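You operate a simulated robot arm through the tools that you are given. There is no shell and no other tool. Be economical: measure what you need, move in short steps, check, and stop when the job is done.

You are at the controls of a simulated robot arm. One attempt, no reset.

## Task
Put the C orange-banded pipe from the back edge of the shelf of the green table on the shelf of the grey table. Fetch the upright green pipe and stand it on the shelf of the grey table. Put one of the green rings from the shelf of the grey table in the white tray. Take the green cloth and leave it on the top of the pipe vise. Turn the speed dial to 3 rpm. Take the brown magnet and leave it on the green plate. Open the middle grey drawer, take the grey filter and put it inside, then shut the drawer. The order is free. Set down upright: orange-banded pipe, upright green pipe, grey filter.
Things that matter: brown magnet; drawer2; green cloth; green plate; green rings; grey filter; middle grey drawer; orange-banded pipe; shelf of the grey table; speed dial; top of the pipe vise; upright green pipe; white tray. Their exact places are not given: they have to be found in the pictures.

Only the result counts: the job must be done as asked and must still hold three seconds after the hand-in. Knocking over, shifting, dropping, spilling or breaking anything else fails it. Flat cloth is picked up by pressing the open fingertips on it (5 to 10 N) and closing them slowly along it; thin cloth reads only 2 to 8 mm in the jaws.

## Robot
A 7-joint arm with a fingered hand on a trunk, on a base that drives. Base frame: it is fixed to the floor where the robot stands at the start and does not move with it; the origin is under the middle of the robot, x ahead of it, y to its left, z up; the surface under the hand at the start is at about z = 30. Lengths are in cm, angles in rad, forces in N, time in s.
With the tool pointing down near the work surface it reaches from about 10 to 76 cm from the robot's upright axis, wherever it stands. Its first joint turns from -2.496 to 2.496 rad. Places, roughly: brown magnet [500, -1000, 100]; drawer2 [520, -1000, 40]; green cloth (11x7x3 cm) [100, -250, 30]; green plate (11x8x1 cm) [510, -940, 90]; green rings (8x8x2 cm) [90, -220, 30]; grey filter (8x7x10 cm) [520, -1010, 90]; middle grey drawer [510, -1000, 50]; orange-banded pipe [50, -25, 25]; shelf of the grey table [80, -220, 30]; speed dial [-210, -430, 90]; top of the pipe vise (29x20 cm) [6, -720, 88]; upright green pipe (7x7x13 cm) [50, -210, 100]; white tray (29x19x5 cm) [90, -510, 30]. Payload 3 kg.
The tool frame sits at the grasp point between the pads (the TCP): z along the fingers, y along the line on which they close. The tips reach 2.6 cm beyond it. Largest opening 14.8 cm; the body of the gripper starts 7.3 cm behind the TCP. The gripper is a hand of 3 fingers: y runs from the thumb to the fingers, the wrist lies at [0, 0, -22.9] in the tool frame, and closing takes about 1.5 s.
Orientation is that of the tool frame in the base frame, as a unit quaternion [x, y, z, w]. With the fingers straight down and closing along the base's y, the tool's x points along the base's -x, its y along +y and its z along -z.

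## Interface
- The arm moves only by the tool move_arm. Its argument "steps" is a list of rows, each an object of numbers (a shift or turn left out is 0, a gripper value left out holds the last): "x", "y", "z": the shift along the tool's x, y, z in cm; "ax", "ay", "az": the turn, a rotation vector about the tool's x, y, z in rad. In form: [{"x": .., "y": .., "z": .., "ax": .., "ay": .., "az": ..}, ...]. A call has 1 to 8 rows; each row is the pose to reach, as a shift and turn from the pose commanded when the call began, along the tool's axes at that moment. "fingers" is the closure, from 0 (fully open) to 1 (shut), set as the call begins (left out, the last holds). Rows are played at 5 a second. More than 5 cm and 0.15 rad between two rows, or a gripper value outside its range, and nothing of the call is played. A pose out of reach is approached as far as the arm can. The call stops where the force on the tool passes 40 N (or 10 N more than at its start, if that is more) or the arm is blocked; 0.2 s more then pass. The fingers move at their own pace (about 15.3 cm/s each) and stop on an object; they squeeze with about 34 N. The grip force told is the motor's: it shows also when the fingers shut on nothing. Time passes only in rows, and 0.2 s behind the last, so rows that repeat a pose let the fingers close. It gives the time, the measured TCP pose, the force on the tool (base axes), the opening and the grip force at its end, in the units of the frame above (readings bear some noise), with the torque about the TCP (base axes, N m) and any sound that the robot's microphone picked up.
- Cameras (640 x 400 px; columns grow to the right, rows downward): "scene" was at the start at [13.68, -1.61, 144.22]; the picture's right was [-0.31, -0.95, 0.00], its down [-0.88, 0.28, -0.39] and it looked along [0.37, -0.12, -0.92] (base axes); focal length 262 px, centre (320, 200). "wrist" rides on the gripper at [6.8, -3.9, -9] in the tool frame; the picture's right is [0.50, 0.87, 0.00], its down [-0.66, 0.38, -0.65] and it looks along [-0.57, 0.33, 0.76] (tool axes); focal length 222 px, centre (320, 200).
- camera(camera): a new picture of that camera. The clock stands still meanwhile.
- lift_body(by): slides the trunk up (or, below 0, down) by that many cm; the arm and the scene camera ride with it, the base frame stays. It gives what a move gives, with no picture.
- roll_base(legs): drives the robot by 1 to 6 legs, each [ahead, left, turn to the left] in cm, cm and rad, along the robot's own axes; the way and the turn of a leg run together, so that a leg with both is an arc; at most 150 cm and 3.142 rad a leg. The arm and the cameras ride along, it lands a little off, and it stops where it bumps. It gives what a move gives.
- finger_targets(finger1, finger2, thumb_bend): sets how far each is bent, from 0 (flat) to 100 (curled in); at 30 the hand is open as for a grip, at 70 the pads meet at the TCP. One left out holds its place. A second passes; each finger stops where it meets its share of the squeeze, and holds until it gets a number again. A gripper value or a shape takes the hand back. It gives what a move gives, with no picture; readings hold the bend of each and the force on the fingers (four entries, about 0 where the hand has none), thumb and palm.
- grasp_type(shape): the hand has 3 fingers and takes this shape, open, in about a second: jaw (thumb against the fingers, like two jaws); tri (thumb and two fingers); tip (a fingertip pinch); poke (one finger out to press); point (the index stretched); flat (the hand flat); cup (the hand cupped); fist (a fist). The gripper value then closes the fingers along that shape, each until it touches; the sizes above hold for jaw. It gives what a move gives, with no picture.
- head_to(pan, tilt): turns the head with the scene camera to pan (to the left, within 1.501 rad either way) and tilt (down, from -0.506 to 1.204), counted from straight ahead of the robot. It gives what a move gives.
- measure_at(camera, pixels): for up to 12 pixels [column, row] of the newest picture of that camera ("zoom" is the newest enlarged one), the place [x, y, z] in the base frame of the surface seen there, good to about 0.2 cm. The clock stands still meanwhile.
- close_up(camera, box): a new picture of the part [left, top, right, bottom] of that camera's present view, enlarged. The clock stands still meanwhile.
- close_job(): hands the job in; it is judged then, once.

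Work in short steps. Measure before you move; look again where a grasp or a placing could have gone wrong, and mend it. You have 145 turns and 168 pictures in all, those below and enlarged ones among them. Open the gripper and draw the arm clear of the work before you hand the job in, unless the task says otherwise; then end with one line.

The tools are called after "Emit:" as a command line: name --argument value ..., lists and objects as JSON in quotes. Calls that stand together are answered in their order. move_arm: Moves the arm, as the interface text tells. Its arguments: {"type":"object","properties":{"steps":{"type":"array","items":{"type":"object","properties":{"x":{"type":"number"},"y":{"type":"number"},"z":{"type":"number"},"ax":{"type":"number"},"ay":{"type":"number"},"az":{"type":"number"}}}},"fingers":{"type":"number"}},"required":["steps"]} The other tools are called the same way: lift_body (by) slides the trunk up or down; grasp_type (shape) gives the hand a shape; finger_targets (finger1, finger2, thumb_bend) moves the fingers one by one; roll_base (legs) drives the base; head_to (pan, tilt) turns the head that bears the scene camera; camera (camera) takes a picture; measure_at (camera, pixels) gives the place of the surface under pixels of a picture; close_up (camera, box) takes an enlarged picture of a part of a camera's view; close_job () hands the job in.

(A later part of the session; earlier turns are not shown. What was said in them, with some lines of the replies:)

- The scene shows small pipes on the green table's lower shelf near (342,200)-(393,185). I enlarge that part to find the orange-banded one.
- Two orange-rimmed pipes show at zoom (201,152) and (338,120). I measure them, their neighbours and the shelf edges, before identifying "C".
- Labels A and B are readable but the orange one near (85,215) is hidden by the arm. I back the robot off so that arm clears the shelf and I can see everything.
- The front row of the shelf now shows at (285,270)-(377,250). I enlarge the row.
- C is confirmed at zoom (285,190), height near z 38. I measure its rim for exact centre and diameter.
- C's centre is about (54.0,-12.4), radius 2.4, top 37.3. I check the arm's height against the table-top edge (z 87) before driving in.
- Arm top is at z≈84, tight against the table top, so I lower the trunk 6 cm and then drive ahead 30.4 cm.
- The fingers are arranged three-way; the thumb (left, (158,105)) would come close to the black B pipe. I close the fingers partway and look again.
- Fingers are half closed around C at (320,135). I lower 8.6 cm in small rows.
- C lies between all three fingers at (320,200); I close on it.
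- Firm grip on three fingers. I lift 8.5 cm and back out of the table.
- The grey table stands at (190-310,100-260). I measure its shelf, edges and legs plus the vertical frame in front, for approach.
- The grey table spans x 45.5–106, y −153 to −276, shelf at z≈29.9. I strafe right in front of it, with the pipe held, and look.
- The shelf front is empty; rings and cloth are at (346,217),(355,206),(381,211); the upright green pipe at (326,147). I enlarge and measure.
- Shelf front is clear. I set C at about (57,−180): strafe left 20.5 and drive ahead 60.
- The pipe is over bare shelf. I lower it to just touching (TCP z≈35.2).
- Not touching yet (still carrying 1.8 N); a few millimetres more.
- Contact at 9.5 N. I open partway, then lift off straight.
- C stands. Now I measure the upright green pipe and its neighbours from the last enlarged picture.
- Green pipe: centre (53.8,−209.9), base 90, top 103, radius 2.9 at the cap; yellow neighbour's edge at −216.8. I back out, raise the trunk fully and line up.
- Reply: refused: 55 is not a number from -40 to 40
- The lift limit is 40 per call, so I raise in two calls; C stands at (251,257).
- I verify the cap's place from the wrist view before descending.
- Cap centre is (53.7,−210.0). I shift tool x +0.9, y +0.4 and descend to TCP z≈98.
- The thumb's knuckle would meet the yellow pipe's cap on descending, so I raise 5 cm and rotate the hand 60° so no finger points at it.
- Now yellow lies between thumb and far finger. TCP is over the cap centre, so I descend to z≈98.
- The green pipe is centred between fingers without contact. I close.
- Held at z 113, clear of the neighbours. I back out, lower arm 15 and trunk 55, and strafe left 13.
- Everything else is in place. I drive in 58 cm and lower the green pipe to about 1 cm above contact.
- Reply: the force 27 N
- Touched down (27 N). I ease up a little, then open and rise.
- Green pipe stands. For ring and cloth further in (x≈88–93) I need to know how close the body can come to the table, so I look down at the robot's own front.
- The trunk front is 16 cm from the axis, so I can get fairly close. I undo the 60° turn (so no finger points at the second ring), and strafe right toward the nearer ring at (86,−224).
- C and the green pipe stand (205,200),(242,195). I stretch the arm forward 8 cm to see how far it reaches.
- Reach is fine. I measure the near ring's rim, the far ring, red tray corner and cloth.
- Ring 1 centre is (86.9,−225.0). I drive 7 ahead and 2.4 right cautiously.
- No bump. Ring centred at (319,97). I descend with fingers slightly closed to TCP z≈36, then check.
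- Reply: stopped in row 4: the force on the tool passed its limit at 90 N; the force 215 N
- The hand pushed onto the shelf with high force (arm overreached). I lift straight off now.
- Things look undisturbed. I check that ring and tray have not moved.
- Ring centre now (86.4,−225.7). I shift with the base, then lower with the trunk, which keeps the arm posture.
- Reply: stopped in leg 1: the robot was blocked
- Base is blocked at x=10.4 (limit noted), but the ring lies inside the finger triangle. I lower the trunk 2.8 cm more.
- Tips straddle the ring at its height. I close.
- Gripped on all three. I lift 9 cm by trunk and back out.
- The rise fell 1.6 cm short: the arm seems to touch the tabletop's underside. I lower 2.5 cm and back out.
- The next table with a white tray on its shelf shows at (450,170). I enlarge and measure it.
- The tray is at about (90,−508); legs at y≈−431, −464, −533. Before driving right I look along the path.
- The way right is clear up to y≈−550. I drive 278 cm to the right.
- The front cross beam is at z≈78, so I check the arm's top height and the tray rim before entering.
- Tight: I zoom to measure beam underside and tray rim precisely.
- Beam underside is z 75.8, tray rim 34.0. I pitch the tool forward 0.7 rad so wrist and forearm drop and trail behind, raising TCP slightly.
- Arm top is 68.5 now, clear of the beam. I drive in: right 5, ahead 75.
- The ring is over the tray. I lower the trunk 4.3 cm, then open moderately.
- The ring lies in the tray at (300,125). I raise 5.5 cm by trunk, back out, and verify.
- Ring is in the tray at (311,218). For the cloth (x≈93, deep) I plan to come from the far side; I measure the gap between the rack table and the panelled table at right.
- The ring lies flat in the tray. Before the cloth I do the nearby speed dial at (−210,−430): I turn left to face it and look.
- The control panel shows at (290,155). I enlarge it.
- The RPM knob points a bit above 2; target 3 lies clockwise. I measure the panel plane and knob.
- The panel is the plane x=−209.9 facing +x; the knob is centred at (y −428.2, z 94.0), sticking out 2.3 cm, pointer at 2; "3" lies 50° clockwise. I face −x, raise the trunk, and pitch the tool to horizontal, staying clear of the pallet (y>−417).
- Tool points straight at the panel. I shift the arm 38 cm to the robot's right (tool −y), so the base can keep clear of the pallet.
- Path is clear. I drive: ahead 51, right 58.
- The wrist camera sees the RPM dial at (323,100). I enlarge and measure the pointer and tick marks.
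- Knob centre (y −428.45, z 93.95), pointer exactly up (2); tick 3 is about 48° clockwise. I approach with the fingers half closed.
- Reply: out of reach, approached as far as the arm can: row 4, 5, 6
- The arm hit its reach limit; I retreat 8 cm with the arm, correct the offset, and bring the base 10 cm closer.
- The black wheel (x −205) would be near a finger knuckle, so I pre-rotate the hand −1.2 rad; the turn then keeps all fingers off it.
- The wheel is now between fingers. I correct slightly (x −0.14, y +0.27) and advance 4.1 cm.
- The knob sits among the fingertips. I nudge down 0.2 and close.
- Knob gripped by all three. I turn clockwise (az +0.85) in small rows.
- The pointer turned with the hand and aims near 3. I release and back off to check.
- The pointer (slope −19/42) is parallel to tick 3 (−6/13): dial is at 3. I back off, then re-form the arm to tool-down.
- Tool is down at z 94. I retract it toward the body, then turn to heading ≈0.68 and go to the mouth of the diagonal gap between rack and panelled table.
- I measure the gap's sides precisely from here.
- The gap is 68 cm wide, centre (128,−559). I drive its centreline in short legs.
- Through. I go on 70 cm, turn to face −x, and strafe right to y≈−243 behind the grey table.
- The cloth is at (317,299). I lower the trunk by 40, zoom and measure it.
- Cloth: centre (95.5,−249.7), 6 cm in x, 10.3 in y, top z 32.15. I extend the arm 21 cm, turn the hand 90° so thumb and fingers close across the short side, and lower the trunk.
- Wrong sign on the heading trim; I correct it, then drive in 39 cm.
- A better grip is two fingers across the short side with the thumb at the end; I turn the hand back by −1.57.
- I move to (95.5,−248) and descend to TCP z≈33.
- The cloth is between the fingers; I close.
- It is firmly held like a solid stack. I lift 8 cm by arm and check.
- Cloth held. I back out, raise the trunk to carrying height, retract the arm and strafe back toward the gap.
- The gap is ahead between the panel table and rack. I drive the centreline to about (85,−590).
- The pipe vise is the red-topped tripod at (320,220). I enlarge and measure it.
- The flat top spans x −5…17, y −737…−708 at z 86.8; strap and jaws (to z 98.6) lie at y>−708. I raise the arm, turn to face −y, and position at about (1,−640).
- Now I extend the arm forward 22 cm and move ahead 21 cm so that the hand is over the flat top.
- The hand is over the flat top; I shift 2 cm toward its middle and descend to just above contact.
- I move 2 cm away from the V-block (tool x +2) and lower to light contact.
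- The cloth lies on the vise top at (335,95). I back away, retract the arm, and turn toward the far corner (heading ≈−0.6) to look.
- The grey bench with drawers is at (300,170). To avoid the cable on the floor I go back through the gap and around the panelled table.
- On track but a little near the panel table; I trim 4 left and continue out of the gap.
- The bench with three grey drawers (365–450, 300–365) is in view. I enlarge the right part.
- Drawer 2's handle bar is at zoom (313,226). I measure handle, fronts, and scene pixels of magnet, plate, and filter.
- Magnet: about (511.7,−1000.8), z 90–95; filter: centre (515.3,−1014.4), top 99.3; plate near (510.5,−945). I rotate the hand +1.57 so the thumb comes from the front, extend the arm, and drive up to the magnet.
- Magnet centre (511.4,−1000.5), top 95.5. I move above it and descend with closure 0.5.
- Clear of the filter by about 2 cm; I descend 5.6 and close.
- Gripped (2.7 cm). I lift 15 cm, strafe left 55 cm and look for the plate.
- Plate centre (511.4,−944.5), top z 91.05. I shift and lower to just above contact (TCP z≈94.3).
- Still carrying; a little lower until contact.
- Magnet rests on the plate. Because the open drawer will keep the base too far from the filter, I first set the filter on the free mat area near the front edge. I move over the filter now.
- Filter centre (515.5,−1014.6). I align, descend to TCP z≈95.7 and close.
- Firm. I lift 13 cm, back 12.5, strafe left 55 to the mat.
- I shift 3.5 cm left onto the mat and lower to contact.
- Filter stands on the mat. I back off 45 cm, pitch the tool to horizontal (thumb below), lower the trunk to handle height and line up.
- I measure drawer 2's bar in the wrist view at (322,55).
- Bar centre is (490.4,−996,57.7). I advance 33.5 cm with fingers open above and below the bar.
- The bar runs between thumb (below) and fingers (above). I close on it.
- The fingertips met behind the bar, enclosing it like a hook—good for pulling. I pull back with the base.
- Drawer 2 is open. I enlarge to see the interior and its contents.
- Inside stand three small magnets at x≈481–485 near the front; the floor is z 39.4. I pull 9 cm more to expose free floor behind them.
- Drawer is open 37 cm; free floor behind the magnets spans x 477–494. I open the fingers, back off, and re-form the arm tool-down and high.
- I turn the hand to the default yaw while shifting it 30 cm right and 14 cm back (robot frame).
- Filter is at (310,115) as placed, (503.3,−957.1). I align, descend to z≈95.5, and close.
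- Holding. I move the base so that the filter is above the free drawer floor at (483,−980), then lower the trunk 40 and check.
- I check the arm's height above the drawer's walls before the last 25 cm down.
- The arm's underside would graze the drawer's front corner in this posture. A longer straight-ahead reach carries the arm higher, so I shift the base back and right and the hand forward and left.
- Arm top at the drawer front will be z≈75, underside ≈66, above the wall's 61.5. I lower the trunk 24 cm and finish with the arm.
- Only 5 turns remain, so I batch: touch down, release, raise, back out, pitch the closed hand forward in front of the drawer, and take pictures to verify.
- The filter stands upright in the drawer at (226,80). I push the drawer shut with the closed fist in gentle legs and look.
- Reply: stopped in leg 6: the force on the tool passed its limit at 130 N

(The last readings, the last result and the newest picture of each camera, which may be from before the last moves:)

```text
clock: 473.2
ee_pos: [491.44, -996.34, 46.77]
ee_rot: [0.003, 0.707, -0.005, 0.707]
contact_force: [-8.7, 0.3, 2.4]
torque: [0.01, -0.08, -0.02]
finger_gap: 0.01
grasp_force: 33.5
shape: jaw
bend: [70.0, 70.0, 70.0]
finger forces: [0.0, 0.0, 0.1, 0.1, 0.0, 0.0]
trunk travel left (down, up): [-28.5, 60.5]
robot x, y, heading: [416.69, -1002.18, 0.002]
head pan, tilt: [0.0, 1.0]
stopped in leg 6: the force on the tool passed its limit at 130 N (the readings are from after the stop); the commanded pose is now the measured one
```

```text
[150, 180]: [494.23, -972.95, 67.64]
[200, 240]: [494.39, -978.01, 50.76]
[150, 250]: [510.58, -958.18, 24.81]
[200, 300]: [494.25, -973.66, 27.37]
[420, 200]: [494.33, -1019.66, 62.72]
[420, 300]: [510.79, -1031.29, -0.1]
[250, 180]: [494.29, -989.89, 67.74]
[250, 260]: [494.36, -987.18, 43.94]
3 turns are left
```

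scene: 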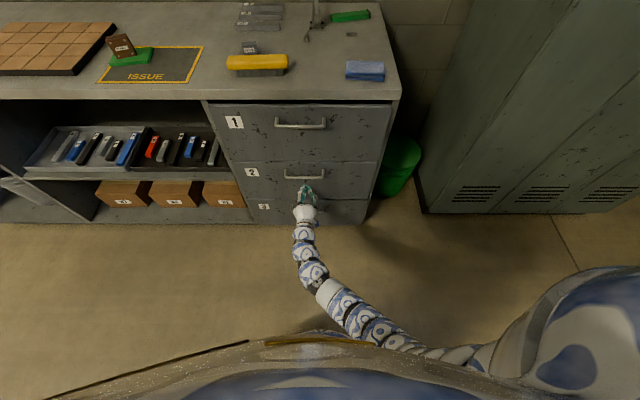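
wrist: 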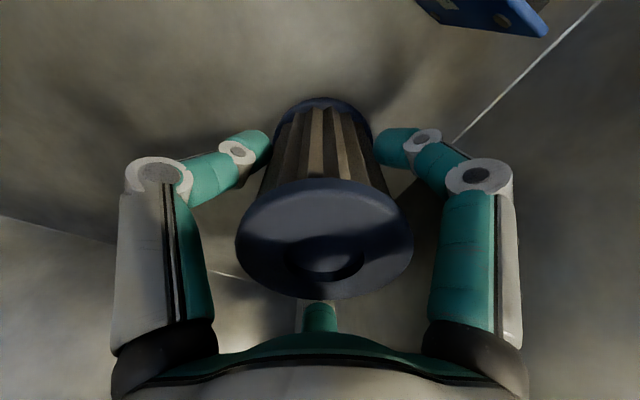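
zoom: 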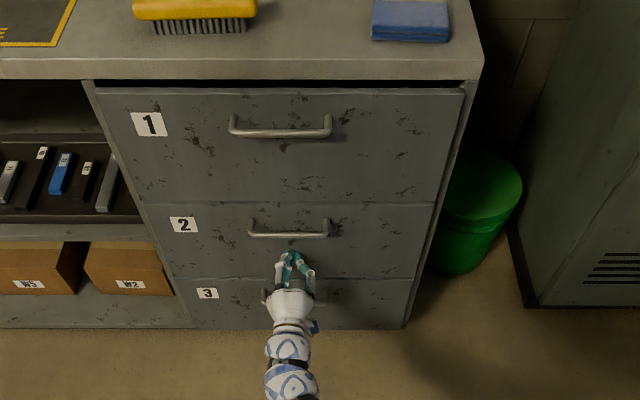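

Drawer 2 is flush (494.3) with its neighbours. I back away, open the hand, and take a last look.

Emit:
roll_base --legs '[[-40, 0, 0]]'

Emit:
move_arm --steps '[{"z": 0}, {"z": 0}, {"z": 0}, {"z": 0}, {"z": 0}, {"z": 0}]' --fingers 0

Emit:
camera --camera "scene"

```text
clock: 475.6
ee_pos: [451.85, -996.01, 46.77]
ee_rot: [0.0, 0.707, -0.001, 0.707]
contact_force: [0.3, 0.0, -1.0]
torque: [0.0, 0.0, 0.01]
finger_gap: 0.0
grasp_force: 34.0
shape: jaw
bend: [70.0, 70.0, 70.0]
finger forces: [0.0, 0.0, 0.0, 0.0, 0.1, 0.0]
trunk travel left (down, up): [-28.5, 60.5]
robot x, y, heading: [377.14, -1002.31, 0.015]
head pan, tilt: [0.0, 1.0]
```

```text
clock: 477.0
ee_pos: [451.83, -996.12, 46.82]
ee_rot: [0.0, 0.708, -0.002, 0.707]
contact_force: [0.0, -0.4, -0.3]
torque: [0.0, -0.03, 0.0]
finger_gap: 14.82
grasp_force: 0.0
shape: jaw
bend: [30.0, 30.0, 30.0]
finger forces: [0.0, 0.0, 0.0, 0.0, 0.0, 0.0]
trunk travel left (down, up): [-28.5, 60.5]
robot x, y, heading: [377.03, -1002.29, 0.007]
head pan, tilt: [0.0, 1.0]
```

```text
41 pictures are left
2 turns are left
```

scene: 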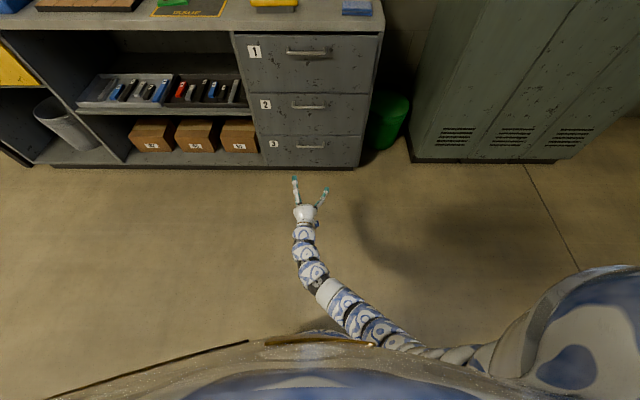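

The drawer is shut, the hand is open and clear, so I hand the job in.

Emit:
close_job

```text
The job is handed in.
```

All seven tasks were carried out and the job is handed in; I saw each one in place after it was done, except that the filter, seen upright just before I pushed the drawer shut, is now out of sight inside.
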